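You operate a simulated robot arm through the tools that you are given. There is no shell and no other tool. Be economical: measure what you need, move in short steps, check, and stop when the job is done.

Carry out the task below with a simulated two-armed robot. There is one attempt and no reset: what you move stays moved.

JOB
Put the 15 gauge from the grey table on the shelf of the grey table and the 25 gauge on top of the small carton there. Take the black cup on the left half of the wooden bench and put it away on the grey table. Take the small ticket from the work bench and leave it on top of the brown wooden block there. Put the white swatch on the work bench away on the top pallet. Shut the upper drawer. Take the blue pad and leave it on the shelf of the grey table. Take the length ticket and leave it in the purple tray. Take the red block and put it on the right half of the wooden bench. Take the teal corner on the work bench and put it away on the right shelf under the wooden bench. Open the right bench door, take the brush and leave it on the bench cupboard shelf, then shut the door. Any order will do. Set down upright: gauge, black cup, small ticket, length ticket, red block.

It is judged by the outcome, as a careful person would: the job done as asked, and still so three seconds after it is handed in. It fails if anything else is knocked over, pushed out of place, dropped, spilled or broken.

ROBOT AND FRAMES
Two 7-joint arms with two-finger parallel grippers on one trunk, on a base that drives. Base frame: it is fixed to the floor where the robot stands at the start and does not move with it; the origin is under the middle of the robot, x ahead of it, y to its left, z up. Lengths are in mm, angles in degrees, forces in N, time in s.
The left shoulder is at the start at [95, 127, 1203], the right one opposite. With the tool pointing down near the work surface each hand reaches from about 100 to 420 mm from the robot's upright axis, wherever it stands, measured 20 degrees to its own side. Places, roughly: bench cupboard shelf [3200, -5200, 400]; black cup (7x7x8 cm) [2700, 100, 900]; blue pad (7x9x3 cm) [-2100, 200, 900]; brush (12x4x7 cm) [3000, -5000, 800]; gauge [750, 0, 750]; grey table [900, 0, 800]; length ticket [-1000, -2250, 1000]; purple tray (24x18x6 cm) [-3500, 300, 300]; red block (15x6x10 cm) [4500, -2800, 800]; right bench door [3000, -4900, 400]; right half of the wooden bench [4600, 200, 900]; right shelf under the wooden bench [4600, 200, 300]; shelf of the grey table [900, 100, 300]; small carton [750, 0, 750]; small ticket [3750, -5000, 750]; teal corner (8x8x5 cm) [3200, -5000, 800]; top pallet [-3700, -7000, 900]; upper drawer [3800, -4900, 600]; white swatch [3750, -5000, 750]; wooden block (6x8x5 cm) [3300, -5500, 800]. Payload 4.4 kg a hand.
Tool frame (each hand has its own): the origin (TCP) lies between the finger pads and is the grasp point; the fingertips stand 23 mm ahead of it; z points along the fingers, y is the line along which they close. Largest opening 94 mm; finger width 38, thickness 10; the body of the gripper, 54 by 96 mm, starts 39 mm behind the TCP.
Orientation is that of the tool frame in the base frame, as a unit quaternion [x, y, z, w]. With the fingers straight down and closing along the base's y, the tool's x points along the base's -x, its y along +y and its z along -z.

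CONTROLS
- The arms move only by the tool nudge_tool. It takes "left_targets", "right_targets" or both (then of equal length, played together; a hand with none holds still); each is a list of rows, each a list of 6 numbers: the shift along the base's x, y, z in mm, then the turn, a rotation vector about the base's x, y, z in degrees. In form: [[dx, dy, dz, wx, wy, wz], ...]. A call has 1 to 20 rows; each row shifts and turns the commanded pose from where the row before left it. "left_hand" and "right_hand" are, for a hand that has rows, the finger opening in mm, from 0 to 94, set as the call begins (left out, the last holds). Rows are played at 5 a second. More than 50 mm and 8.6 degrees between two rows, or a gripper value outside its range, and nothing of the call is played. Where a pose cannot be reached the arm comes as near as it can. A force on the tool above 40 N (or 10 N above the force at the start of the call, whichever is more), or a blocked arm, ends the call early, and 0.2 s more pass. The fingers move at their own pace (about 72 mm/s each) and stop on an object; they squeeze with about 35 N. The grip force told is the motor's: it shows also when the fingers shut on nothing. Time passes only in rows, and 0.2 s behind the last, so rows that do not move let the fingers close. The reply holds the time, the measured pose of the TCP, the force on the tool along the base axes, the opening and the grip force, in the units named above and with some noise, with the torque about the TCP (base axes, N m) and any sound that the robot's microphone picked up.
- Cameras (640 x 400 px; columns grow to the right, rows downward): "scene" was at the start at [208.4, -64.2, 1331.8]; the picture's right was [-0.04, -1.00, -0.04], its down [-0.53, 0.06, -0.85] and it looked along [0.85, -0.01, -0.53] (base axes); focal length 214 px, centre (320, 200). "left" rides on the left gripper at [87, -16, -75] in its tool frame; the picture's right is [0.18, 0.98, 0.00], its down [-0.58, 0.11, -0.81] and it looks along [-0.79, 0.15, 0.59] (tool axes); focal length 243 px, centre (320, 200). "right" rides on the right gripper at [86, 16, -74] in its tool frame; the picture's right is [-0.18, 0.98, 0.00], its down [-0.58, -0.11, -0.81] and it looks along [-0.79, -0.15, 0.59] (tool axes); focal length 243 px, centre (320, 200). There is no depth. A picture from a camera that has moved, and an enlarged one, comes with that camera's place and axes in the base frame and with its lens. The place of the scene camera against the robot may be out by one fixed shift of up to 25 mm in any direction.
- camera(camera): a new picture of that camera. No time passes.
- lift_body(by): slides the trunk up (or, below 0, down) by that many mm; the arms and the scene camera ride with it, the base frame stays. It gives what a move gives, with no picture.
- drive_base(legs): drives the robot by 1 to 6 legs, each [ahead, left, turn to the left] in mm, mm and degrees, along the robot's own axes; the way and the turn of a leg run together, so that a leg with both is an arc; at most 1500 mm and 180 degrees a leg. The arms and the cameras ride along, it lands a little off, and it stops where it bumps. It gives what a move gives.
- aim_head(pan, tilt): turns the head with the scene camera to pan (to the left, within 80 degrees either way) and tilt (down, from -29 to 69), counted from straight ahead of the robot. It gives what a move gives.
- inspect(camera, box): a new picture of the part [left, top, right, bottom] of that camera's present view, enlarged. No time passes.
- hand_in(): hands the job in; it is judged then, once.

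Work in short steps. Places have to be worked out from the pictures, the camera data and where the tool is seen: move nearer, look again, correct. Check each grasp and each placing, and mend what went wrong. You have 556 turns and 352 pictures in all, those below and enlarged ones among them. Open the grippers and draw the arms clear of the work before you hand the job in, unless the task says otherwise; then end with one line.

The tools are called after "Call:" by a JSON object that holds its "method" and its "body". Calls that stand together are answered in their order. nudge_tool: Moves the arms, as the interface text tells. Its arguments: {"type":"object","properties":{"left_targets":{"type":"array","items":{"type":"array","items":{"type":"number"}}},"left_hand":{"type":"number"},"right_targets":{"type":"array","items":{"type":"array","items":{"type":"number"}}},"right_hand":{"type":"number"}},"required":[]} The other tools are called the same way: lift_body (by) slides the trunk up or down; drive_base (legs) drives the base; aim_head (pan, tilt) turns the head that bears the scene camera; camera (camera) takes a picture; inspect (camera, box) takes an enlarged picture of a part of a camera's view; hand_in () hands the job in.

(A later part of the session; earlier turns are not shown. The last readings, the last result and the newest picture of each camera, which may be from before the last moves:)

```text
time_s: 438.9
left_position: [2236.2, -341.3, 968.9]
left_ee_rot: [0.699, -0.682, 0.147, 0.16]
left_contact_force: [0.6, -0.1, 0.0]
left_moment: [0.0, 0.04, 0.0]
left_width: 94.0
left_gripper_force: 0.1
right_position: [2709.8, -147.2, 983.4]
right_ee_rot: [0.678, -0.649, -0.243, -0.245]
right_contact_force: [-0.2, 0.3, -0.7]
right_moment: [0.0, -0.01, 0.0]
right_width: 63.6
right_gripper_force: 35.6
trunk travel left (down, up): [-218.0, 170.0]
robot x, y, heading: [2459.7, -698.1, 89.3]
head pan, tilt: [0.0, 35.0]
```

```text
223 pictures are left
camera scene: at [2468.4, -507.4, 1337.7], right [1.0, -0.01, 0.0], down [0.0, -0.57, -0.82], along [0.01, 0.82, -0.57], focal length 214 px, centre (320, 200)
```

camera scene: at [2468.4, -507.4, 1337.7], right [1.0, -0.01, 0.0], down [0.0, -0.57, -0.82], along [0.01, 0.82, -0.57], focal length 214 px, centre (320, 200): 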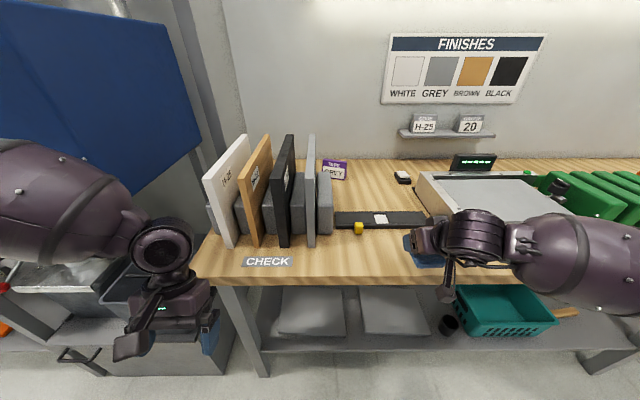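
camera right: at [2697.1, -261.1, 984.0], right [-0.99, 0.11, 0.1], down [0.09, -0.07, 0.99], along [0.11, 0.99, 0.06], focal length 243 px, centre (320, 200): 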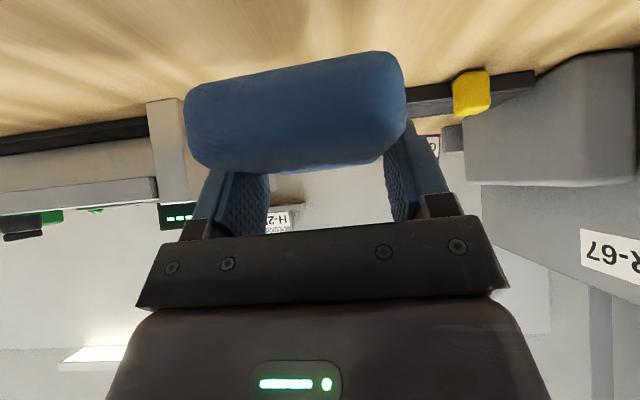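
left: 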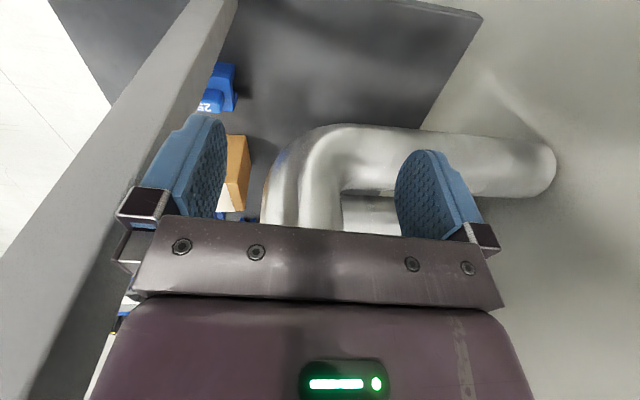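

The pad is over the bench front. I go 25 mm further in and lower to contact.

Call:
{"method": "nudge_tool", "body": {"right_targets": [[0, 25, -20, 0, 0, 0], [0, 0, -20, 0, 0, 0], [0, 0, -4, 0, 0, 0], [0, 0, -3, 0, 0, 0], [0, 0, -3, 0, 0, 0], [0, 0, -3, 0, 0, 0]]}}

Call:
{"method": "nudge_tool", "body": {"right_targets": [[0, 0, 0, 0, 0, 0], [0, 0, 0, 0, 0, 0]], "right_hand": 94}}

Call:
{"method": "nudge_tool", "body": {"right_targets": [[0, 0, 20, 0, 0, 0], [0, 0, 40, 0, 0, 0], [0, -40, 20, 0, 0, 0], [0, -40, 0, 0, 0, 0]]}}

Call:
{"method": "camera", "body": {"camera": "right"}}

```text
time_s: 440.3
left_position: [2235.9, -342.1, 969.7]
left_ee_rot: [0.7, -0.682, 0.145, 0.158]
left_contact_force: [0.1, -1.1, 0.0]
left_moment: [0.01, -0.01, 0.0]
left_width: 93.9
left_gripper_force: 0.0
right_position: [2709.5, -122.6, 932.6]
right_ee_rot: [0.677, -0.649, -0.244, -0.247]
right_contact_force: [1.8, -2.0, 12.5]
right_moment: [-0.5, 0.33, 0.08]
right_width: 64.0
right_gripper_force: 35.4
trunk travel left (down, up): [-218.0, 170.0]
robot x, y, heading: [2458.9, -700.4, 89.3]
head pan, tilt: [0.0, 35.0]
```

```text
time_s: 440.9
left_position: [2235.1, -341.5, 968.1]
left_ee_rot: [0.699, -0.681, 0.146, 0.159]
left_contact_force: [0.5, -0.3, 0.0]
left_moment: [0.03, 0.01, -0.02]
left_width: 93.8
left_gripper_force: 0.2
right_position: [2710.4, -122.9, 930.6]
right_ee_rot: [0.678, -0.649, -0.243, -0.245]
right_contact_force: [1.2, -2.0, 1.1]
right_moment: [-0.09, 0.1, 0.09]
right_width: 93.6
right_gripper_force: 0.0
trunk travel left (down, up): [-218.0, 170.0]
robot x, y, heading: [2464.7, -701.0, 89.7]
head pan, tilt: [0.0, 35.0]
```

```text
time_s: 441.9
left_position: [2235.3, -342.1, 968.0]
left_ee_rot: [0.699, -0.682, 0.145, 0.159]
left_contact_force: [-0.9, -0.5, -0.8]
left_moment: [0.03, -0.01, 0.01]
left_width: 93.8
left_gripper_force: 0.1
right_position: [2709.1, -201.2, 1011.3]
right_ee_rot: [0.677, -0.649, -0.243, -0.246]
right_contact_force: [-0.2, 0.5, -0.2]
right_moment: [0.03, 0.03, 0.02]
right_width: 93.8
right_gripper_force: 0.0
trunk travel left (down, up): [-218.0, 170.0]
robot x, y, heading: [2467.9, -700.0, 89.8]
head pan, tilt: [0.0, 35.0]
```

```text
222 pictures are left
camera right: at [2696.6, -315.9, 1011.0], right [-0.99, 0.11, 0.1], down [0.09, -0.08, 0.99], along [0.11, 0.99, 0.07], focal length 243 px, centre (320, 200)
```

right: 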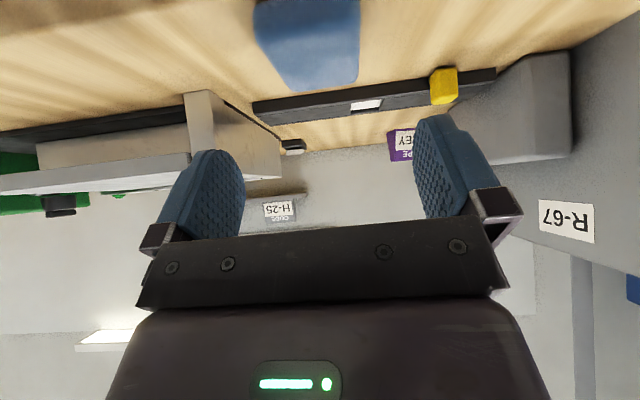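

The pad is on the bench. I back off, straighten the left hand, and drive right so the left hand faces the pad.

Call:
{"method": "drive_base", "body": {"legs": [[-150, 0, 0], [0, -480, 0]]}}

Call:
{"method": "nudge_tool", "body": {"left_targets": [[0, 35, 10, 8.3, 0, 0], [0, 35, 10, 8.3, 0, 0], [0, 35, 10, 8.3, 0, 0], [0, 35, 0, 0, 0, 0]]}}

Call:
{"method": "camera", "body": {"camera": "scene"}}

Call:
{"method": "camera", "body": {"camera": "left"}}

```text
time_s: 447.5
left_position: [2700.5, -494.8, 968.4]
left_ee_rot: [0.699, -0.682, 0.146, 0.158]
left_contact_force: [0.1, -0.2, -0.5]
left_moment: [-0.02, -0.02, -0.04]
left_width: 94.0
left_gripper_force: 0.0
right_position: [3174.9, -354.3, 1010.5]
right_ee_rot: [0.678, -0.65, -0.242, -0.245]
right_contact_force: [0.8, -0.7, -0.4]
right_moment: [0.0, -0.01, 0.0]
right_width: 94.0
right_gripper_force: 0.1
trunk travel left (down, up): [-218.0, 170.0]
robot x, y, heading: [2929.0, -853.8, 89.8]
head pan, tilt: [0.0, 35.0]
```

```text
time_s: 448.5
left_position: [2700.4, -353.7, 997.2]
left_ee_rot: [0.717, -0.697, -0.004, 0.006]
left_contact_force: [0.6, 0.5, -0.3]
left_moment: [-0.02, -0.01, 0.01]
left_width: 94.2
left_gripper_force: 0.0
right_position: [3173.8, -354.4, 1010.4]
right_ee_rot: [0.678, -0.65, -0.241, -0.245]
right_contact_force: [-0.9, 0.4, -0.4]
right_moment: [0.02, 0.01, -0.01]
right_width: 94.0
right_gripper_force: 0.0
trunk travel left (down, up): [-218.0, 170.0]
robot x, y, heading: [2924.7, -853.1, 89.5]
head pan, tilt: [0.0, 35.0]
```

```text
221 pictures are left
camera scene: at [2933.5, -660.4, 1337.4], right [1.0, -0.01, 0.0], down [0.0, -0.57, -0.82], along [0.01, 0.82, -0.57], focal length 214 px, centre (320, 200)
```

scene: 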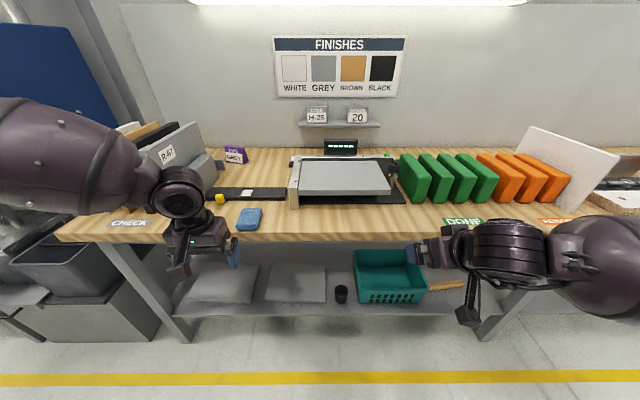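

```text
220 pictures are left
camera left: at [2719.7, -440.9, 1071.4], right [-0.98, -0.21, 0.01], down [-0.11, 0.58, 0.81], along [-0.18, 0.79, -0.59], focal length 243 px, centre (320, 200)
```

left: 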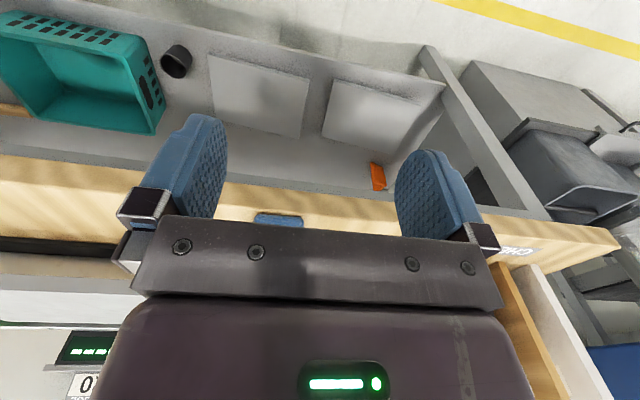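

The pad lies at about [2712, −122]. I drive in so the left hand comes above it.

Call:
{"method": "drive_base", "body": {"legs": [[225, -10, 0]]}}

Call:
{"method": "camera", "body": {"camera": "left"}}

```text
time_s: 450.2
left_position: [2714.9, -127.2, 997.7]
left_ee_rot: [0.716, -0.698, -0.004, 0.006]
left_contact_force: [-0.4, 1.0, 0.0]
left_moment: [-0.02, -0.01, -0.03]
left_width: 94.2
left_gripper_force: 0.0
right_position: [3187.7, -127.6, 1011.3]
right_ee_rot: [0.676, -0.651, -0.242, -0.246]
right_contact_force: [-0.7, 1.4, 0.1]
right_moment: [0.01, -0.03, 0.01]
right_width: 94.0
right_gripper_force: 0.1
trunk travel left (down, up): [-218.0, 170.0]
robot x, y, heading: [2944.5, -626.8, 89.8]
head pan, tilt: [0.0, 35.0]
```

```text
219 pictures are left
camera left: at [2733.0, -214.1, 1072.3], right [-0.98, -0.21, 0.01], down [-0.11, 0.58, 0.81], along [-0.18, 0.79, -0.59], focal length 243 px, centre (320, 200)
```

left: 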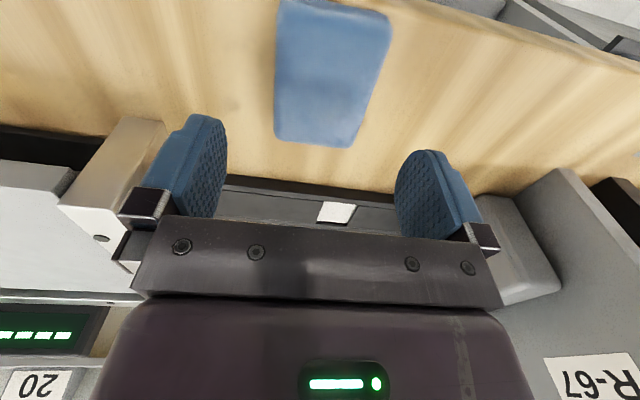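

Pad centre is near [2711, −134]. I lower the left hand over it and grip.

Call:
{"method": "nudge_tool", "body": {"left_targets": [[-4, -7, -20, 0, 0, 0], [0, 0, -20, 0, 0, 0], [0, 0, -20, 0, 0, 0], [0, 0, -11, 0, 0, 0]], "left_hand": 94}}

Call:
{"method": "nudge_tool", "body": {"left_targets": [[0, 0, 0, 0, 0, 0], [0, 0, 0, 0, 0, 0], [0, 0, 0, 0, 0, 0]], "left_hand": 40}}

Call:
{"method": "nudge_tool", "body": {"left_targets": [[0, 0, 10, 0, 0, 0], [0, 0, 25, 0, 0, 0], [0, 0, 25, 0, 0, 0]]}}

Call:
{"method": "camera", "body": {"camera": "left"}}

```text
time_s: 451.2
left_position: [2689.2, -146.4, 950.3]
left_ee_rot: [0.717, -0.697, -0.006, 0.002]
left_contact_force: [2.9, 3.5, 13.1]
left_moment: [0.04, -0.7, 0.14]
left_width: 93.9
left_gripper_force: 0.0
left hand out of reach, approached as far as the arm can: row 2, 3, 4
right_position: [3188.3, -129.2, 1011.6]
right_ee_rot: [0.676, -0.651, -0.242, -0.246]
right_contact_force: [-0.1, 0.1, -0.7]
right_moment: [0.01, 0.01, -0.02]
right_width: 93.9
right_gripper_force: 0.1
trunk travel left (down, up): [-218.0, 170.0]
robot x, y, heading: [2937.1, -625.5, 89.6]
head pan, tilt: [0.0, 35.0]
```

```text
time_s: 452.0
left_position: [2688.3, -147.2, 949.1]
left_ee_rot: [0.716, -0.698, -0.006, 0.002]
left_contact_force: [7.0, 0.2, 22.8]
left_moment: [-0.04, -0.64, -0.07]
left_width: 43.3
left_gripper_force: 3.8
right_position: [3189.3, -129.5, 1012.1]
right_ee_rot: [0.676, -0.651, -0.242, -0.246]
right_contact_force: [0.3, -0.4, -0.7]
right_moment: [0.01, -0.02, 0.01]
right_width: 94.0
right_gripper_force: 0.0
trunk travel left (down, up): [-218.0, 170.0]
robot x, y, heading: [2942.2, -626.9, 89.2]
head pan, tilt: [0.0, 35.0]
```

```text
time_s: 452.8
left_position: [2687.6, -147.1, 1009.2]
left_ee_rot: [0.717, -0.697, -0.004, 0.006]
left_contact_force: [0.2, 0.2, -0.1]
left_moment: [-0.01, -0.02, -0.01]
left_width: 39.8
left_gripper_force: 0.0
right_position: [3187.7, -128.8, 1010.7]
right_ee_rot: [0.677, -0.65, -0.242, -0.245]
right_contact_force: [-0.4, 1.3, -0.5]
right_moment: [-0.01, 0.01, -0.01]
right_width: 94.0
right_gripper_force: 0.1
trunk travel left (down, up): [-218.0, 170.0]
robot x, y, heading: [2938.9, -628.9, 89.7]
head pan, tilt: [0.0, 35.0]
```

```text
218 pictures are left
camera left: at [2707.2, -235.3, 1083.1], right [-0.98, -0.21, 0.01], down [-0.11, 0.58, 0.81], along [-0.18, 0.79, -0.59], focal length 243 px, centre (320, 200)
```

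left: 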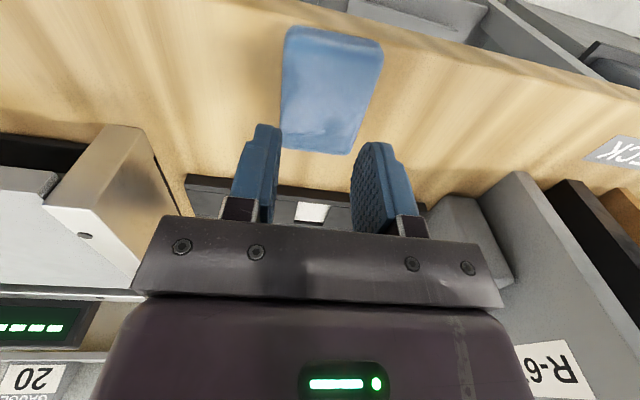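

The left arm hit a limit there. I shift the base so the hand works more in front of the body, then place it over the pad again.

Call:
{"method": "drive_base", "body": {"legs": [[-60, 70, 0]]}}

Call:
{"method": "nudge_tool", "body": {"left_targets": [[23, 18, 0, 0, 0, 0], [23, 18, 0, 0, 0, 0], [23, 18, 0, 0, 0, 0], [23, 18, 0, 0, 0, 0]], "left_hand": 94}}

Call:
{"method": "camera", "body": {"camera": "left"}}

```text
time_s: 454.1
left_position: [2617.1, -206.5, 1009.1]
left_ee_rot: [0.717, -0.697, -0.004, 0.004]
left_contact_force: [0.3, -0.3, -0.2]
left_moment: [0.03, 0.01, -0.05]
left_width: 40.2
left_gripper_force: 0.1
right_position: [3116.2, -186.5, 1010.8]
right_ee_rot: [0.677, -0.65, -0.242, -0.246]
right_contact_force: [-0.6, 0.3, -0.9]
right_moment: [-0.01, 0.01, -0.04]
right_width: 93.9
right_gripper_force: 0.0
trunk travel left (down, up): [-218.0, 170.0]
robot x, y, heading: [2877.6, -684.1, 89.8]
head pan, tilt: [0.0, 35.0]
```

```text
time_s: 455.1
left_position: [2660.6, -166.5, 1030.7]
left_ee_rot: [0.717, -0.697, -0.004, 0.004]
left_contact_force: [0.0, -1.1, 0.0]
left_moment: [-0.01, -0.03, -0.01]
left_width: 93.9
left_gripper_force: 0.0
left hand out of reach, approached as far as the arm can: row 2, 3, 4
right_position: [3118.6, -185.2, 1011.2]
right_ee_rot: [0.677, -0.65, -0.242, -0.246]
right_contact_force: [0.4, -0.8, -0.7]
right_moment: [-0.04, 0.03, 0.0]
right_width: 94.1
right_gripper_force: 0.1
trunk travel left (down, up): [-218.0, 170.0]
robot x, y, heading: [2871.6, -685.5, 89.4]
head pan, tilt: [0.0, 35.0]
```

```text
217 pictures are left
camera left: at [2680.3, -253.9, 1104.9], right [-0.98, -0.21, 0.01], down [-0.11, 0.58, 0.81], along [-0.18, 0.79, -0.59], focal length 243 px, centre (320, 200)
```

left: 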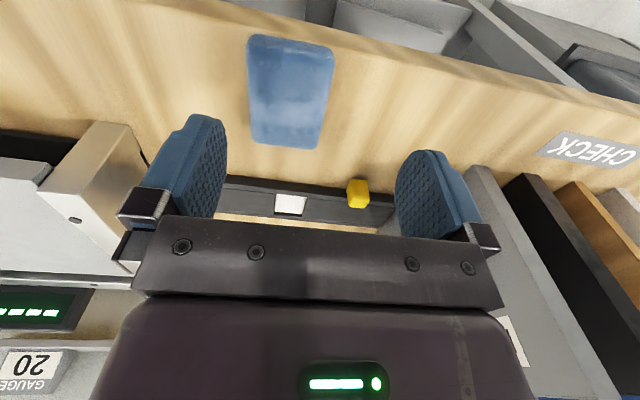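

The left arm seems stuck near a joint limit. I back off and raise the left hand to let it re-arrange, then try again in free space.

Call:
{"method": "drive_base", "body": {"legs": [[-250, 0, 0]]}}

Call:
{"method": "nudge_tool", "body": {"left_targets": [[0, 0, 40, 0, 0, 0], [0, 0, 40, 0, 0, 0], [0, 0, 40, 0, 0, 0], [25, -25, 0, 0, 0, 0], [25, -25, 0, 0, 0, 0], [25, -25, 0, 0, 0, 0]]}}

Call:
{"method": "camera", "body": {"camera": "scene"}}

```text
time_s: 456.9
left_position: [2661.8, -415.4, 1031.7]
left_ee_rot: [0.714, -0.7, -0.004, 0.004]
left_contact_force: [-0.1, 0.4, -0.1]
left_moment: [0.05, 0.02, 0.01]
left_width: 94.2
left_gripper_force: 0.0
right_position: [3118.4, -437.9, 1011.6]
right_ee_rot: [0.675, -0.652, -0.242, -0.247]
right_contact_force: [0.3, 0.2, 0.2]
right_moment: [-0.03, -0.03, 0.02]
right_width: 94.0
right_gripper_force: 0.0
trunk travel left (down, up): [-218.0, 170.0]
robot x, y, heading: [2865.3, -930.8, 89.1]
head pan, tilt: [0.0, 35.0]
```

```text
time_s: 458.3
left_position: [2734.5, -486.5, 1150.7]
left_ee_rot: [0.716, -0.698, -0.004, 0.005]
left_contact_force: [-0.1, 0.1, 0.0]
left_moment: [-0.02, -0.01, 0.02]
left_width: 93.8
left_gripper_force: 0.0
right_position: [3117.6, -435.5, 1010.0]
right_ee_rot: [0.676, -0.652, -0.24, -0.246]
right_contact_force: [-0.5, 0.0, 0.0]
right_moment: [0.0, -0.01, -0.02]
right_width: 93.9
right_gripper_force: 0.1
trunk travel left (down, up): [-218.0, 170.0]
robot x, y, heading: [2868.7, -932.9, 89.0]
head pan, tilt: [0.0, 35.0]
```

```text
216 pictures are left
camera scene: at [2874.7, -741.2, 1337.5], right [1.0, -0.01, 0.0], down [-0.01, -0.57, -0.82], along [0.01, 0.82, -0.57], focal length 214 px, centre (320, 200)
```

scene: 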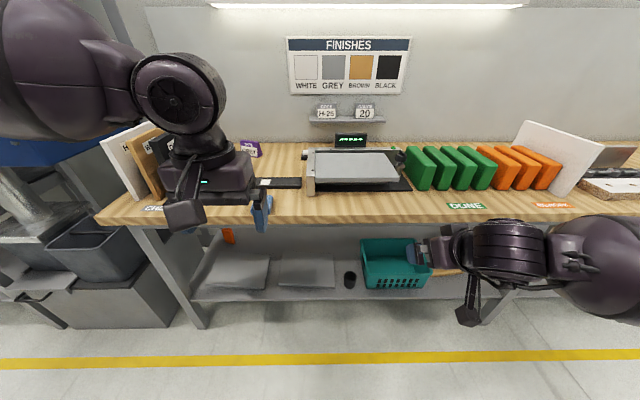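

Now the left arm moves freely. I test lowering it to the pad's height in free air.

Call:
{"method": "nudge_tool", "body": {"left_targets": [[0, 15, -40, 0, 0, 0], [0, 15, -40, 0, 0, 0], [0, 15, -40, 0, 0, 0], [0, 15, -40, 0, 0, 0], [0, 15, -40, 0, 0, 0], [0, 0, -25, 0, 0, 0]]}}

```text
time_s: 459.7
left_position: [2670.7, -474.8, 996.3]
left_ee_rot: [0.714, -0.7, -0.005, 0.004]
left_contact_force: [0.3, 0.4, 0.9]
left_moment: [-0.01, -0.01, -0.01]
left_width: 94.2
left_gripper_force: 0.0
left hand out of reach, approached as far as the arm can: row 1, 2, 3, 4, 5, 6
right_position: [3117.9, -436.9, 1010.5]
right_ee_rot: [0.675, -0.652, -0.242, -0.247]
right_contact_force: [-0.6, 0.5, -0.5]
right_moment: [-0.01, -0.01, 0.0]
right_width: 94.0
right_gripper_force: 0.0
trunk travel left (down, up): [-218.0, 170.0]
robot x, y, heading: [2869.6, -933.3, 89.3]
head pan, tilt: [0.0, 35.0]
```

Still limited. I try a yawed left hand (+40°), which may free the wrist.

Call:
{"method": "nudge_tool", "body": {"left_targets": [[0, 0, 0, 0, 0, 8], [0, 0, 0, 0, 0, 8], [0, 0, 0, 0, 0, 8], [0, 0, 0, 0, 0, 8], [0, 0, 0, 0, 0, 8], [10, 10, -30, 0, 0, 0], [10, 10, -30, 0, 0, 0], [10, 10, -30, 0, 0, 0]]}}

```text
time_s: 461.5
left_position: [2639.8, -473.2, 958.8]
left_ee_rot: [0.911, -0.413, -0.003, 0.006]
left_contact_force: [0.4, 0.2, -0.5]
left_moment: [0.04, 0.0, 0.02]
left_width: 94.2
left_gripper_force: 0.0
left hand out of reach, approached as far as the arm can: row 6, 7, 8
right_position: [3118.6, -437.0, 1010.6]
right_ee_rot: [0.675, -0.652, -0.241, -0.247]
right_contact_force: [-0.1, 0.5, 0.3]
right_moment: [0.01, 0.03, 0.0]
right_width: 94.0
right_gripper_force: 0.0
trunk travel left (down, up): [-218.0, 170.0]
robot x, y, heading: [2863.9, -935.3, 89.2]
head pan, tilt: [0.0, 35.0]
```

I raise the trunk fully so the left arm hangs lower relative to its shoulder, then lower the hand.

Call:
{"method": "lift_body", "body": {"by": 165}}

Call:
{"method": "nudge_tool", "body": {"left_targets": [[0, 0, -35, 0, 0, -8], [0, 0, -35, 0, 0, -8], [0, 0, -35, 0, 0, -8], [0, 0, -35, 0, 0, -8], [0, 0, -30, 0, 0, -8], [10, 0, 0, 0, 0, 0], [10, 0, 0, 0, 0, 0]]}}

Call:
{"method": "camera", "body": {"camera": "scene"}}

```text
time_s: 463.4
left_position: [2637.8, -479.0, 1189.1]
left_ee_rot: [0.908, -0.412, -0.035, -0.071]
left_contact_force: [0.1, 1.0, -0.3]
left_moment: [-0.02, -0.01, 0.0]
left_width: 94.0
left_gripper_force: 0.1
right_position: [3119.4, -438.7, 1175.4]
right_ee_rot: [0.675, -0.652, -0.241, -0.246]
right_contact_force: [-1.0, 0.0, 0.0]
right_moment: [0.02, 0.0, 0.02]
right_width: 94.0
right_gripper_force: 0.1
trunk travel left (down, up): [-383.0, 5.0]
robot x, y, heading: [2866.4, -934.8, 89.3]
head pan, tilt: [0.0, 35.0]
```

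```text
time_s: 465.0
left_position: [2589.9, -522.4, 1111.1]
left_ee_rot: [0.713, -0.697, -0.009, -0.079]
left_contact_force: [0.6, -0.5, -0.2]
left_moment: [0.0, 0.01, 0.02]
left_width: 94.0
left_gripper_force: 0.1
left hand out of reach, approached as far as the arm can: row 1, 2, 3, 4, 5, 6, 7
right_position: [3117.3, -438.2, 1176.3]
right_ee_rot: [0.675, -0.652, -0.241, -0.246]
right_contact_force: [1.1, 0.2, 0.5]
right_moment: [-0.01, 0.02, 0.0]
right_width: 94.1
right_gripper_force: 0.0
trunk travel left (down, up): [-383.0, 5.0]
robot x, y, heading: [2868.4, -935.5, 89.1]
head pan, tilt: [0.0, 35.0]
```

```text
215 pictures are left
camera scene: at [2874.5, -798.5, 1508.2], right [1.0, -0.01, 0.0], down [-0.01, -0.57, -0.82], along [0.01, 0.82, -0.57], focal length 214 px, centre (320, 200)
```

scene: 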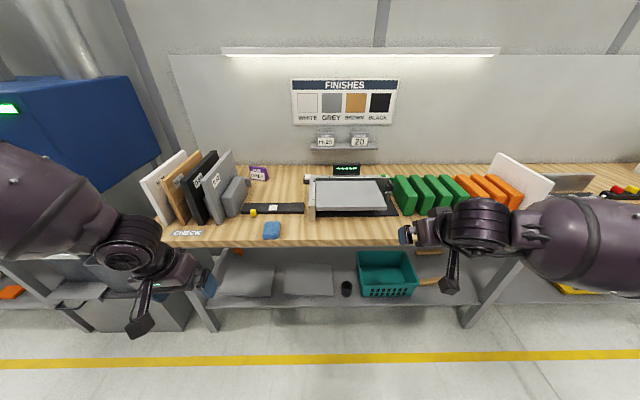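

The left arm stays trapped in a poor posture. I try extending it forward and up, then down at full reach, to swing the elbow over.

Call:
{"method": "nudge_tool", "body": {"left_targets": [[24, 20, 28, 0, 0, 0], [24, 35, 25, 0, 0, 0], [24, 38, 20, 0, 0, 0], [24, 38, 10, 0, 0, 0], [10, 38, 0, 0, 0, 0], [0, 38, -10, 0, 0, 0], [0, 20, -30, 0, 0, 0], [0, 0, -40, 0, 0, 0], [0, 0, -40, 0, 0, 0], [0, 0, -40, 0, 0, 0], [0, 0, -40, 0, 0, 0], [0, 0, -40, 0, 0, 0]]}}

Call:
{"method": "camera", "body": {"camera": "scene"}}

```text
time_s: 467.6
left_position: [2543.0, -462.0, 1113.7]
left_ee_rot: [0.712, -0.697, -0.009, -0.078]
left_contact_force: [0.8, -0.2, -0.8]
left_moment: [-0.05, 0.0, -0.01]
left_width: 93.7
left_gripper_force: 0.1
left hand out of reach, approached as far as the arm can: row 2, 3, 4, 5, 6, 7, 8, 9, 10, 11, 12
right_position: [3117.5, -437.3, 1175.6]
right_ee_rot: [0.675, -0.652, -0.241, -0.246]
right_contact_force: [0.2, 0.1, -0.6]
right_moment: [0.0, 0.02, 0.01]
right_width: 94.2
right_gripper_force: 0.0
trunk travel left (down, up): [-383.0, 5.0]
robot x, y, heading: [2866.4, -931.8, 89.2]
head pan, tilt: [0.0, 35.0]
```

```text
214 pictures are left
camera scene: at [2874.3, -798.6, 1508.2], right [1.0, -0.01, 0.0], down [-0.01, -0.57, -0.82], along [0.01, 0.82, -0.57], focal length 214 px, centre (320, 200)
```

scene: 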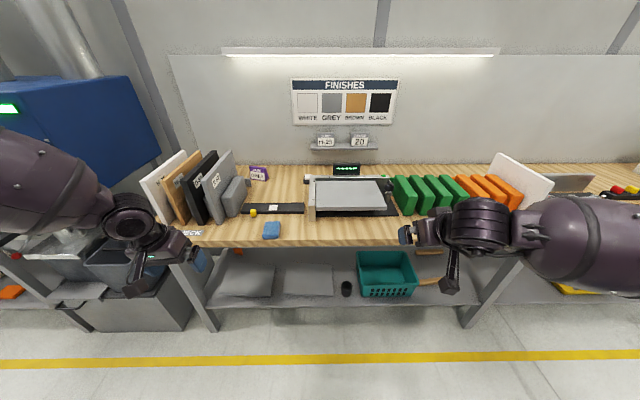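

I try a different way: take the left hand out to the side, down, and then forward again from below.

Call:
{"method": "nudge_tool", "body": {"left_targets": [[-20, -40, -10, 0, 0, 0], [-20, -40, -10, 0, 0, 0], [-20, -40, -10, 0, 0, 0], [-20, -40, -10, 0, 0, 0], [-20, -40, -20, 0, 0, 0], [0, 0, -40, 0, 0, 0], [0, 0, -40, 0, 0, 0], [0, 0, -40, 0, 0, 0], [0, 0, -40, 0, 0, 0], [0, 0, -40, 0, 0, 0]]}}

Call:
{"method": "nudge_tool", "body": {"left_targets": [[15, 35, 0, 0, 0, 0], [15, 35, 0, 0, 0, 0], [15, 35, 0, 0, 0, 0], [15, 35, 0, 0, 0, 0], [15, 35, 0, 0, 0, 0], [15, 35, 0, 0, 0, 0]]}}

Call:
{"method": "camera", "body": {"camera": "scene"}}

```text
time_s: 469.8
left_position: [2444.6, -660.8, 1044.1]
left_ee_rot: [0.712, -0.697, -0.009, -0.078]
left_contact_force: [0.6, 0.9, 0.0]
left_moment: [-0.02, 0.01, 0.0]
left_width: 93.9
left_gripper_force: 0.0
left hand out of reach, approached as far as the arm can: row 6, 7, 8, 9, 10
right_position: [3118.7, -438.1, 1175.2]
right_ee_rot: [0.676, -0.651, -0.242, -0.246]
right_contact_force: [-1.0, -0.1, 0.5]
right_moment: [-0.04, -0.04, 0.0]
right_width: 94.1
right_gripper_force: 0.0
trunk travel left (down, up): [-383.0, 5.0]
robot x, y, heading: [2869.1, -933.7, 89.2]
head pan, tilt: [0.0, 35.0]
```

```text
time_s: 471.2
left_position: [2505.8, -476.2, 1088.1]
left_ee_rot: [0.713, -0.697, -0.009, -0.078]
left_contact_force: [0.9, 0.3, 0.1]
left_moment: [-0.01, -0.03, -0.01]
left_width: 94.1
left_gripper_force: 0.1
left hand out of reach, approached as far as the arm can: row 3, 4, 5, 6
right_position: [3118.8, -436.4, 1175.0]
right_ee_rot: [0.674, -0.653, -0.241, -0.246]
right_contact_force: [1.1, -0.5, -0.3]
right_moment: [-0.01, 0.03, 0.02]
right_width: 93.8
right_gripper_force: 0.0
trunk travel left (down, up): [-383.0, 5.0]
robot x, y, heading: [2870.4, -937.0, 89.3]
head pan, tilt: [0.0, 35.0]
```

```text
213 pictures are left
camera scene: at [2875.2, -797.9, 1508.2], right [1.0, -0.01, 0.0], down [-0.01, -0.57, -0.82], along [0.01, 0.82, -0.57], focal length 214 px, centre (320, 200)
```

scene: 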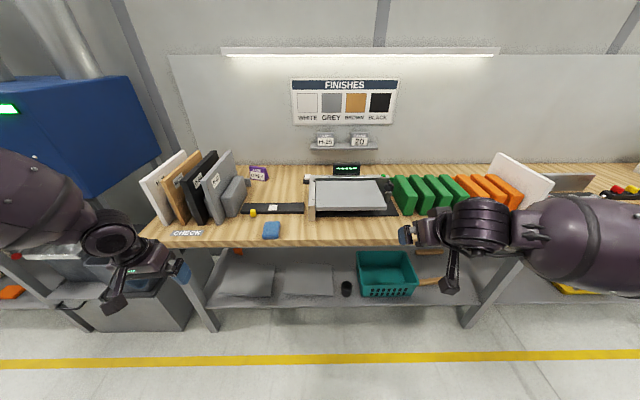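

The left arm will not cooperate, so I use the right hand again with a 30° tilt and a longer reach. I lower the trunk, set the tilt, and line up with the pad (now near [2682, −150]).

Call:
{"method": "lift_body", "body": {"by": -165}}

Call:
{"method": "nudge_tool", "body": {"right_targets": [[-10, 20, 0, -5, 0, 0], [-10, 20, 0, -5, 0, 0], [-10, 20, 0, 0, 0, 0]]}}

Call:
{"method": "drive_base", "body": {"legs": [[0, 400, 0.7], [205, 0, 0]]}}

Call:
{"method": "camera", "body": {"camera": "right"}}

```text
time_s: 473.1
left_position: [2504.3, -477.2, 924.3]
left_ee_rot: [0.712, -0.697, -0.01, -0.078]
left_contact_force: [-0.3, -0.1, 0.1]
left_moment: [0.03, 0.02, -0.01]
left_width: 94.0
left_gripper_force: 0.0
right_position: [3119.5, -437.8, 1012.2]
right_ee_rot: [0.675, -0.652, -0.242, -0.247]
right_contact_force: [-0.1, -0.8, 0.0]
right_moment: [-0.02, 0.0, 0.03]
right_width: 93.9
right_gripper_force: 0.1
trunk travel left (down, up): [-218.0, 170.0]
robot x, y, heading: [2870.2, -930.9, 89.3]
head pan, tilt: [0.0, 35.0]
```

```text
time_s: 473.9
left_position: [2504.8, -476.7, 921.9]
left_ee_rot: [0.712, -0.697, -0.009, -0.078]
left_contact_force: [0.1, 0.8, 0.0]
left_moment: [0.04, -0.01, -0.03]
left_width: 94.0
left_gripper_force: 0.0
right_position: [3087.6, -376.2, 1010.9]
right_ee_rot: [0.694, -0.671, -0.182, -0.187]
right_contact_force: [0.2, 0.3, -0.7]
right_moment: [-0.02, 0.01, 0.0]
right_width: 94.2
right_gripper_force: 0.1
trunk travel left (down, up): [-218.0, 170.0]
robot x, y, heading: [2868.4, -932.9, 89.1]
head pan, tilt: [0.0, 35.0]
```

```text
time_s: 479.1
left_position: [2101.6, -270.5, 922.8]
left_ee_rot: [0.716, -0.694, -0.009, -0.078]
left_contact_force: [-0.2, 0.2, -0.6]
left_moment: [-0.01, 0.0, -0.01]
left_width: 93.5
left_gripper_force: 0.1
right_position: [2683.0, -166.1, 1010.7]
right_ee_rot: [0.697, -0.668, -0.184, -0.185]
right_contact_force: [0.4, 0.2, -0.5]
right_moment: [-0.03, 0.03, -0.01]
right_width: 93.9
right_gripper_force: 0.0
trunk travel left (down, up): [-218.0, 170.0]
robot x, y, heading: [2467.2, -725.4, 89.4]
head pan, tilt: [0.0, 35.0]
```

```text
212 pictures are left
camera right: at [2670.6, -278.6, 1031.0], right [-0.99, 0.12, 0.08], down [0.09, 0.1, 0.99], along [0.11, 0.99, -0.11], focal length 243 px, centre (320, 200)
```

right: 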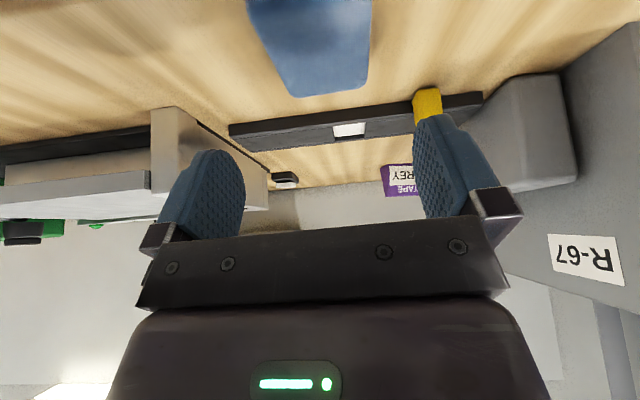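

Pad centre is near [2678, −145]. I lower the tilted hand onto it and grip.

Call:
{"method": "nudge_tool", "body": {"right_targets": [[-5, 23, -25, 0, 0, 0], [0, 0, -30, 0, 0, 0], [0, 0, -18, 0, 0, 0], [0, 0, -5, 0, 0, 0]]}}

Call:
{"method": "nudge_tool", "body": {"right_targets": [[0, 0, 0, 0, 0, 0], [0, 0, 0, 0, 0, 0], [0, 0, 0, 0, 0, 0]], "right_hand": 40}}

Call:
{"method": "nudge_tool", "body": {"right_targets": [[0, 0, 10, 0, 0, 0], [0, 0, 25, 0, 0, 0], [0, 0, 25, 0, 0, 0]]}}

Call:
{"method": "camera", "body": {"camera": "right"}}

```text
time_s: 480.1
left_position: [2100.5, -271.4, 923.0]
left_ee_rot: [0.715, -0.694, -0.009, -0.078]
left_contact_force: [0.0, 0.5, -0.7]
left_moment: [-0.01, -0.01, 0.02]
left_width: 94.1
left_gripper_force: 0.1
right_position: [2678.2, -142.9, 934.6]
right_ee_rot: [0.696, -0.668, -0.185, -0.186]
right_contact_force: [-0.9, 0.1, -0.1]
right_moment: [-0.02, 0.01, -0.02]
right_width: 93.9
right_gripper_force: 0.1
trunk travel left (down, up): [-218.0, 170.0]
robot x, y, heading: [2469.9, -726.6, 89.4]
head pan, tilt: [0.0, 35.0]
```

```text
time_s: 480.9
left_position: [2100.9, -272.1, 923.8]
left_ee_rot: [0.716, -0.694, -0.009, -0.078]
left_contact_force: [1.0, 0.8, -0.2]
left_moment: [-0.02, 0.0, -0.01]
left_width: 94.3
left_gripper_force: 0.1
right_position: [2679.9, -142.6, 934.3]
right_ee_rot: [0.697, -0.668, -0.183, -0.186]
right_contact_force: [-0.1, 0.3, -0.3]
right_moment: [0.02, 0.0, 0.02]
right_width: 64.0
right_gripper_force: 34.9
trunk travel left (down, up): [-218.0, 170.0]
robot x, y, heading: [2468.4, -723.7, 89.8]
head pan, tilt: [0.0, 35.0]
```

```text
time_s: 481.7
left_position: [2099.7, -272.1, 924.6]
left_ee_rot: [0.716, -0.694, -0.009, -0.077]
left_contact_force: [0.2, -1.1, 0.0]
left_moment: [0.03, 0.03, -0.03]
left_width: 94.0
left_gripper_force: 0.0
right_position: [2677.1, -143.7, 994.4]
right_ee_rot: [0.697, -0.668, -0.184, -0.186]
right_contact_force: [0.5, -0.8, -0.6]
right_moment: [0.01, -0.01, 0.0]
right_width: 63.7
right_gripper_force: 35.5
trunk travel left (down, up): [-218.0, 170.0]
robot x, y, heading: [2469.2, -727.3, 89.7]
head pan, tilt: [0.0, 35.0]
```

```text
211 pictures are left
camera right: at [2665.2, -256.5, 1014.0], right [-0.99, 0.12, 0.08], down [0.09, 0.1, 0.99], along [0.11, 0.99, -0.11], focal length 243 px, centre (320, 200)
```

right: 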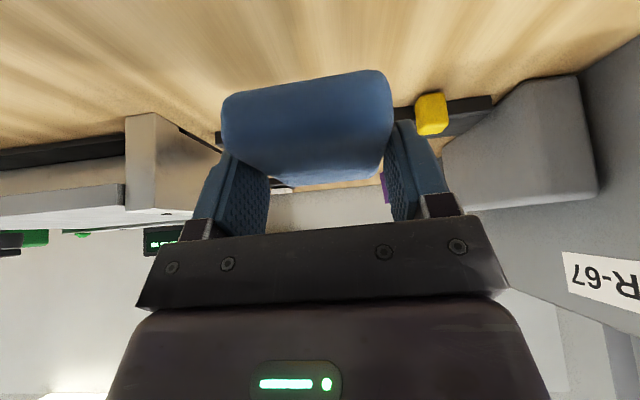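

Held level. I back off, drive to the table with heading 80°, and extend the hand before lowering the trunk.

Call:
{"method": "drive_base", "body": {"legs": [[-350, 0, 0], [0, 1400, 0], [0, 257, 0], [0, 0, -10]]}}

Call:
{"method": "nudge_tool", "body": {"right_targets": [[4, 24, -20, 0, 0, 0], [4, 24, -20, 0, 0, 0], [4, 24, -20, 0, 0, 0], [0, 0, -40, 0, 0, 0], [0, 0, -40, 0, 0, 0]]}}

Call:
{"method": "lift_body", "body": {"by": -100}}

```text
time_s: 499.4
left_position: [512.1, -532.2, 922.7]
left_ee_rot: [-0.647, 0.759, 0.001, 0.079]
left_contact_force: [0.0, -0.8, 0.1]
left_moment: [-0.01, 0.0, 0.04]
left_width: 94.0
left_gripper_force: 0.1
right_position: [1103.1, -514.4, 993.5]
right_ee_rot: [-0.63, 0.731, 0.166, 0.202]
right_contact_force: [-0.3, -0.5, 0.0]
right_moment: [0.0, 0.03, 0.01]
right_width: 64.0
right_gripper_force: 34.9
trunk travel left (down, up): [-218.0, 170.0]
robot x, y, heading: [784.9, -1043.2, 78.8]
head pan, tilt: [0.0, 35.0]
```

```text
time_s: 500.6
left_position: [513.5, -531.9, 921.4]
left_ee_rot: [-0.646, 0.76, 0.002, 0.078]
left_contact_force: [0.4, 0.1, -0.7]
left_moment: [0.02, 0.01, -0.04]
left_width: 94.2
left_gripper_force: 0.0
right_position: [1113.9, -443.4, 852.5]
right_ee_rot: [-0.631, 0.731, 0.166, 0.202]
right_contact_force: [0.0, -0.6, -0.1]
right_moment: [-0.02, -0.02, 0.01]
right_width: 64.0
right_gripper_force: 35.1
trunk travel left (down, up): [-218.0, 170.0]
robot x, y, heading: [786.1, -1043.3, 78.6]
head pan, tilt: [0.0, 35.0]
```

```text
time_s: 501.9
left_position: [512.4, -531.7, 824.4]
left_ee_rot: [-0.647, 0.759, 0.002, 0.078]
left_contact_force: [0.2, 0.4, 0.1]
left_moment: [-0.02, -0.02, 0.0]
left_width: 93.9
left_gripper_force: 0.2
right_position: [1115.1, -443.3, 756.1]
right_ee_rot: [-0.63, 0.731, 0.167, 0.204]
right_contact_force: [-0.3, 1.1, -0.3]
right_moment: [0.0, -0.01, 0.01]
right_width: 63.9
right_gripper_force: 35.4
trunk travel left (down, up): [-118.0, 270.0]
robot x, y, heading: [790.7, -1047.8, 78.9]
head pan, tilt: [0.0, 35.0]
```

The tilt holds. I lower the trunk the rest and then the hand in steps.

Call:
{"method": "lift_body", "body": {"by": -108}}

Call:
{"method": "nudge_tool", "body": {"right_targets": [[0, 0, -40, 0, 0, 0], [0, 0, -40, 0, 0, 0], [0, 0, -40, 0, 0, 0], [0, 0, -40, 0, 0, 0], [0, 0, -40, 0, 0, 0]]}}

Call:
{"method": "camera", "body": {"camera": "scene"}}

```text
time_s: 503.3
left_position: [511.2, -539.5, 700.8]
left_ee_rot: [-0.649, 0.759, -0.018, 0.052]
left_contact_force: [0.5, -0.2, 0.1]
left_moment: [0.0, 0.0, -0.01]
left_width: 94.0
left_gripper_force: 0.2
right_position: [1115.6, -442.3, 648.1]
right_ee_rot: [-0.63, 0.731, 0.166, 0.203]
right_contact_force: [0.7, -0.3, 1.1]
right_moment: [0.02, 0.02, -0.03]
right_width: 64.0
right_gripper_force: 34.5
trunk travel left (down, up): [-10.0, 378.0]
robot x, y, heading: [786.0, -1045.4, 78.9]
head pan, tilt: [0.0, 35.0]
```

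```text
time_s: 504.5
left_position: [511.3, -538.7, 701.3]
left_ee_rot: [-0.649, 0.759, -0.018, 0.054]
left_contact_force: [0.3, -0.6, 0.1]
left_moment: [0.02, -0.03, 0.01]
left_width: 93.9
left_gripper_force: 0.1
right_position: [1114.1, -441.1, 527.7]
right_ee_rot: [-0.63, 0.731, 0.166, 0.202]
right_contact_force: [-0.1, -0.5, -1.1]
right_moment: [0.03, 0.0, 0.02]
right_width: 63.7
right_gripper_force: 34.9
right hand out of reach, approached as far as the arm can: row 4, 5
trunk travel left (down, up): [-10.0, 378.0]
robot x, y, heading: [789.4, -1043.0, 78.9]
head pan, tilt: [0.0, 35.0]
```

```text
210 pictures are left
camera scene: at [867.2, -674.5, 1089.5], right [0.98, -0.19, 0.0], down [-0.11, -0.56, -0.82], along [0.16, 0.8, -0.57], focal length 214 px, centre (320, 200)
```

scene: 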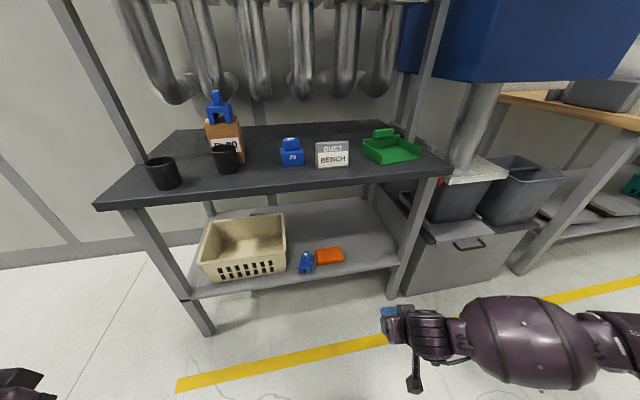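

At this reach 528 is the lowest. I try drawing the hand back a little while lowering.

Call:
{"method": "nudge_tool", "body": {"right_targets": [[0, -12, -25, 0, 0, 0], [0, -12, -25, 0, 0, 0], [0, -12, -25, 0, 0, 0], [0, -12, -25, 0, 0, 0]]}}

```text
time_s: 505.5
left_position: [510.7, -538.7, 702.5]
left_ee_rot: [-0.648, 0.759, -0.019, 0.053]
left_contact_force: [-0.8, 0.2, 0.3]
left_moment: [-0.03, -0.02, 0.01]
left_width: 94.0
left_gripper_force: 0.0
right_position: [1113.6, -441.9, 525.8]
right_ee_rot: [-0.63, 0.731, 0.165, 0.202]
right_contact_force: [-0.9, -0.3, -1.4]
right_moment: [-0.02, -0.02, -0.01]
right_width: 64.0
right_gripper_force: 34.9
right hand out of reach, approached as far as the arm can: row 1, 2, 3, 4
trunk travel left (down, up): [-10.0, 378.0]
robot x, y, heading: [787.5, -1045.6, 78.9]
head pan, tilt: [0.0, 35.0]
```

I need the left hand further out to the left for a different approach angle; I test moving it out.

Call:
{"method": "nudge_tool", "body": {"left_targets": [[-42, 0, 0, 0, 0, 0], [-42, 0, 0, 0, 0, 0], [-42, 0, 0, 0, 0, 0], [-42, 0, 0, 0, 0, 0], [-42, -5, 0, 0, 0, 0]], "right_targets": [[0, 0, 0, -4, 0, 0], [0, 0, 0, -4, 0, 0], [0, -8, -20, -4, 0, 0], [0, -8, -30, -4, 0, 0], [0, -8, -30, -3, 0, 0]]}}

Call:
{"method": "camera", "body": {"camera": "right"}}

```text
time_s: 506.7
left_position: [301.1, -544.4, 702.2]
left_ee_rot: [-0.649, 0.758, -0.018, 0.054]
left_contact_force: [0.4, -0.1, 0.9]
left_moment: [-0.02, 0.0, -0.04]
left_width: 93.8
left_gripper_force: 0.0
right_position: [1115.6, -466.0, 446.0]
right_ee_rot: [-0.656, 0.748, 0.043, 0.095]
right_contact_force: [0.2, 0.7, 0.4]
right_moment: [-0.03, 0.01, 0.0]
right_width: 63.9
right_gripper_force: 34.8
trunk travel left (down, up): [-10.0, 378.0]
robot x, y, heading: [787.8, -1047.9, 78.8]
head pan, tilt: [0.0, 35.0]
```

```text
209 pictures are left
camera right: at [1081.7, -561.3, 500.7], right [-0.95, 0.31, -0.02], down [0.11, 0.4, 0.91], along [0.3, 0.86, -0.41], focal length 243 px, centre (320, 200)
```

right: 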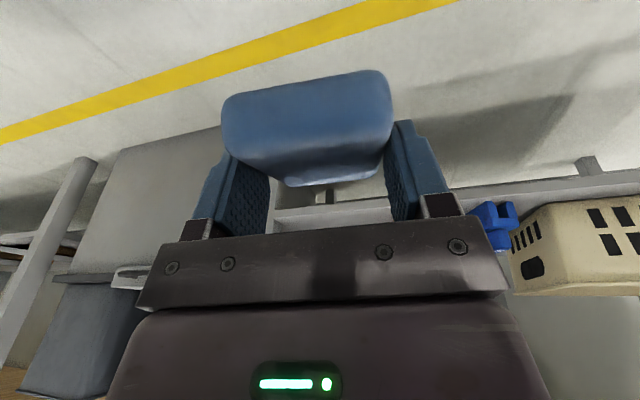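

The left hand is now well out to the left. I turn to heading 70° and drive in partway.

Call:
{"method": "drive_base", "body": {"legs": [[0, 0, -8.8], [0, 197, 0], [260, 0, 0]]}}

Call:
{"method": "camera", "body": {"camera": "scene"}}

Call:
{"method": "camera", "body": {"camera": "right"}}

```text
time_s: 511.1
left_position: [290.2, -168.8, 701.4]
left_ee_rot: [-0.586, 0.808, -0.023, 0.051]
left_contact_force: [0.1, -0.2, -0.9]
left_moment: [0.02, 0.01, -0.01]
left_width: 93.8
left_gripper_force: 0.1
right_position: [1106.3, -218.8, 446.9]
right_ee_rot: [-0.593, 0.798, 0.035, 0.1]
right_contact_force: [-0.3, 0.9, -0.4]
right_moment: [0.03, 0.03, 0.03]
right_width: 64.0
right_gripper_force: 34.9
trunk travel left (down, up): [-10.0, 378.0]
robot x, y, heading: [691.6, -739.7, 69.8]
head pan, tilt: [0.0, 35.0]
```

```text
208 pictures are left
camera scene: at [830.0, -385.7, 1089.3], right [0.94, -0.35, 0.0], down [-0.2, -0.54, -0.82], along [0.28, 0.77, -0.57], focal length 214 px, centre (320, 200)
```

scene: 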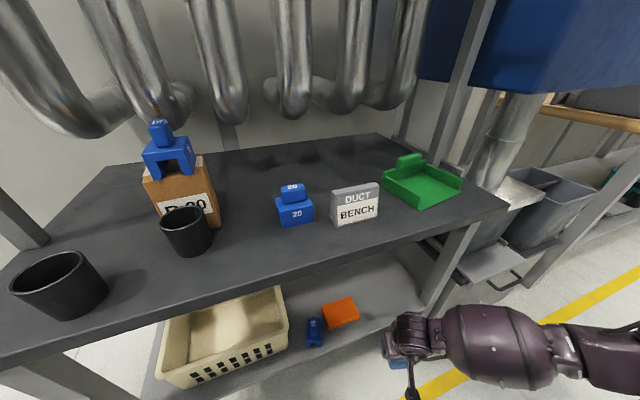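

```text
207 pictures are left
camera right: at [1057.9, -308.9, 500.7], right [-0.89, 0.46, -0.02], down [0.17, 0.38, 0.91], along [0.43, 0.8, -0.41], focal length 243 px, centre (320, 200)
```

right: 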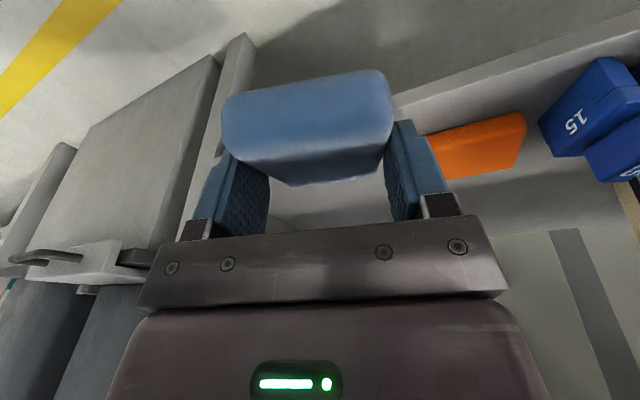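

Clear so far; the forearm should pass the leg by about 20 mm. I drive the last 135 mm.

Call:
{"method": "drive_base", "body": {"legs": [[133, 4, 0]]}}

Call:
{"method": "camera", "body": {"camera": "right"}}

Call:
{"method": "camera", "body": {"camera": "scene"}}

```text
time_s: 512.4
left_position: [332.0, -43.7, 701.8]
left_ee_rot: [-0.586, 0.808, -0.022, 0.052]
left_contact_force: [-0.4, 0.2, 1.1]
left_moment: [0.0, 0.0, 0.02]
left_width: 94.2
left_gripper_force: 0.1
right_position: [1146.6, -95.2, 446.4]
right_ee_rot: [-0.594, 0.798, 0.034, 0.098]
right_contact_force: [-0.2, 1.1, -0.9]
right_moment: [0.04, 0.0, 0.02]
right_width: 63.5
right_gripper_force: 34.9
trunk travel left (down, up): [-10.0, 378.0]
robot x, y, heading: [731.0, -614.3, 69.7]
head pan, tilt: [0.0, 35.0]
```

```text
206 pictures are left
camera right: at [1099.4, -184.1, 500.6], right [-0.89, 0.46, -0.02], down [0.17, 0.38, 0.91], along [0.43, 0.8, -0.41], focal length 243 px, centre (320, 200)
```

right: 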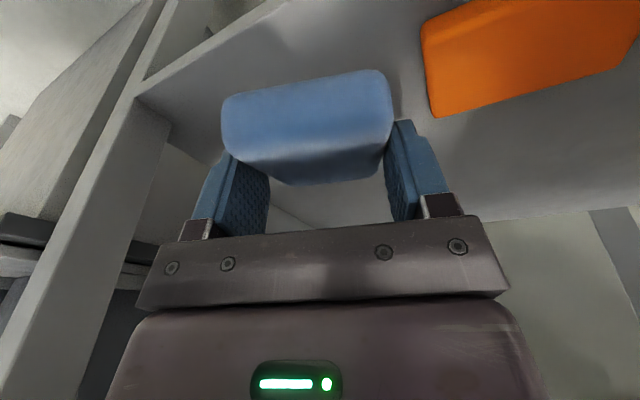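

```text
205 pictures are left
camera scene: at [871.5, -261.0, 1089.3], right [0.94, -0.35, 0.0], down [-0.2, -0.54, -0.82], along [0.28, 0.77, -0.57], focal length 214 px, centre (320, 200)
```

scene: 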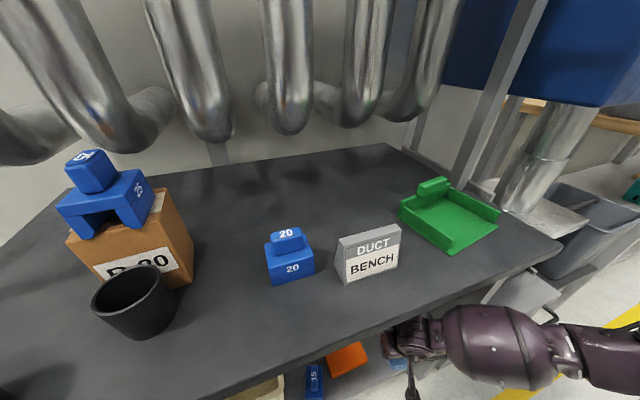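

The pad is above the shelf's front. I move it 22 mm further in and lower stepwise to contact.

Call:
{"method": "nudge_tool", "body": {"right_targets": [[3, 11, 0, 0, 0, 0], [3, 11, 0, 0, 0, 0], [0, 0, -25, 0, 0, 0], [0, 0, -25, 0, 0, 0], [0, 0, -12, 0, 0, 0], [0, 0, -5, 0, 0, 0], [0, 0, -5, 0, 0, 0], [0, 0, -5, 0, 0, 0], [0, 0, -5, 0, 0, 0]]}}

Call:
{"method": "camera", "body": {"camera": "right"}}

```text
time_s: 514.4
left_position: [329.9, -44.6, 702.6]
left_ee_rot: [-0.586, 0.808, -0.021, 0.052]
left_contact_force: [0.7, 1.2, 0.2]
left_moment: [-0.02, 0.01, 0.0]
left_width: 93.9
left_gripper_force: 0.2
right_position: [1153.3, -71.8, 368.4]
right_ee_rot: [-0.593, 0.798, 0.036, 0.101]
right_contact_force: [0.7, -12.4, 28.0]
right_moment: [0.85, 0.39, 0.14]
right_width: 64.4
right_gripper_force: 35.2
trunk travel left (down, up): [-10.0, 378.0]
robot x, y, heading: [734.2, -615.8, 69.6]
head pan, tilt: [0.0, 35.0]
```

```text
204 pictures are left
camera right: at [1106.0, -161.4, 421.6], right [-0.89, 0.46, -0.02], down [0.17, 0.37, 0.91], along [0.43, 0.81, -0.41], focal length 243 px, centre (320, 200)
```

right: 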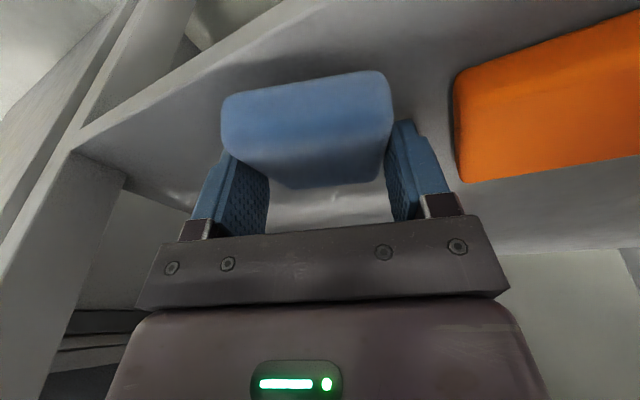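

The far edge touches. I press down gently so the pad turns flat in the grip.

Call:
{"method": "nudge_tool", "body": {"right_targets": [[0, 0, -3, 0, 0, 0], [0, 0, -3, 0, 0, 0], [0, 0, -3, 0, 0, 0], [0, 0, -3, 0, 0, 0]]}}

```text
time_s: 515.4
left_position: [330.3, -44.7, 702.3]
left_ee_rot: [-0.586, 0.808, -0.023, 0.053]
left_contact_force: [0.2, 0.2, 0.4]
left_moment: [-0.02, 0.04, -0.02]
left_width: 94.0
left_gripper_force: 0.1
right_position: [1153.7, -73.8, 354.1]
right_ee_rot: [-0.594, 0.798, 0.035, 0.1]
right_contact_force: [5.6, -9.6, 24.1]
right_moment: [0.94, 0.16, -0.2]
right_width: 64.6
right_gripper_force: 34.8
trunk travel left (down, up): [-10.0, 378.0]
robot x, y, heading: [733.2, -619.2, 69.7]
head pan, tilt: [0.0, 35.0]
```

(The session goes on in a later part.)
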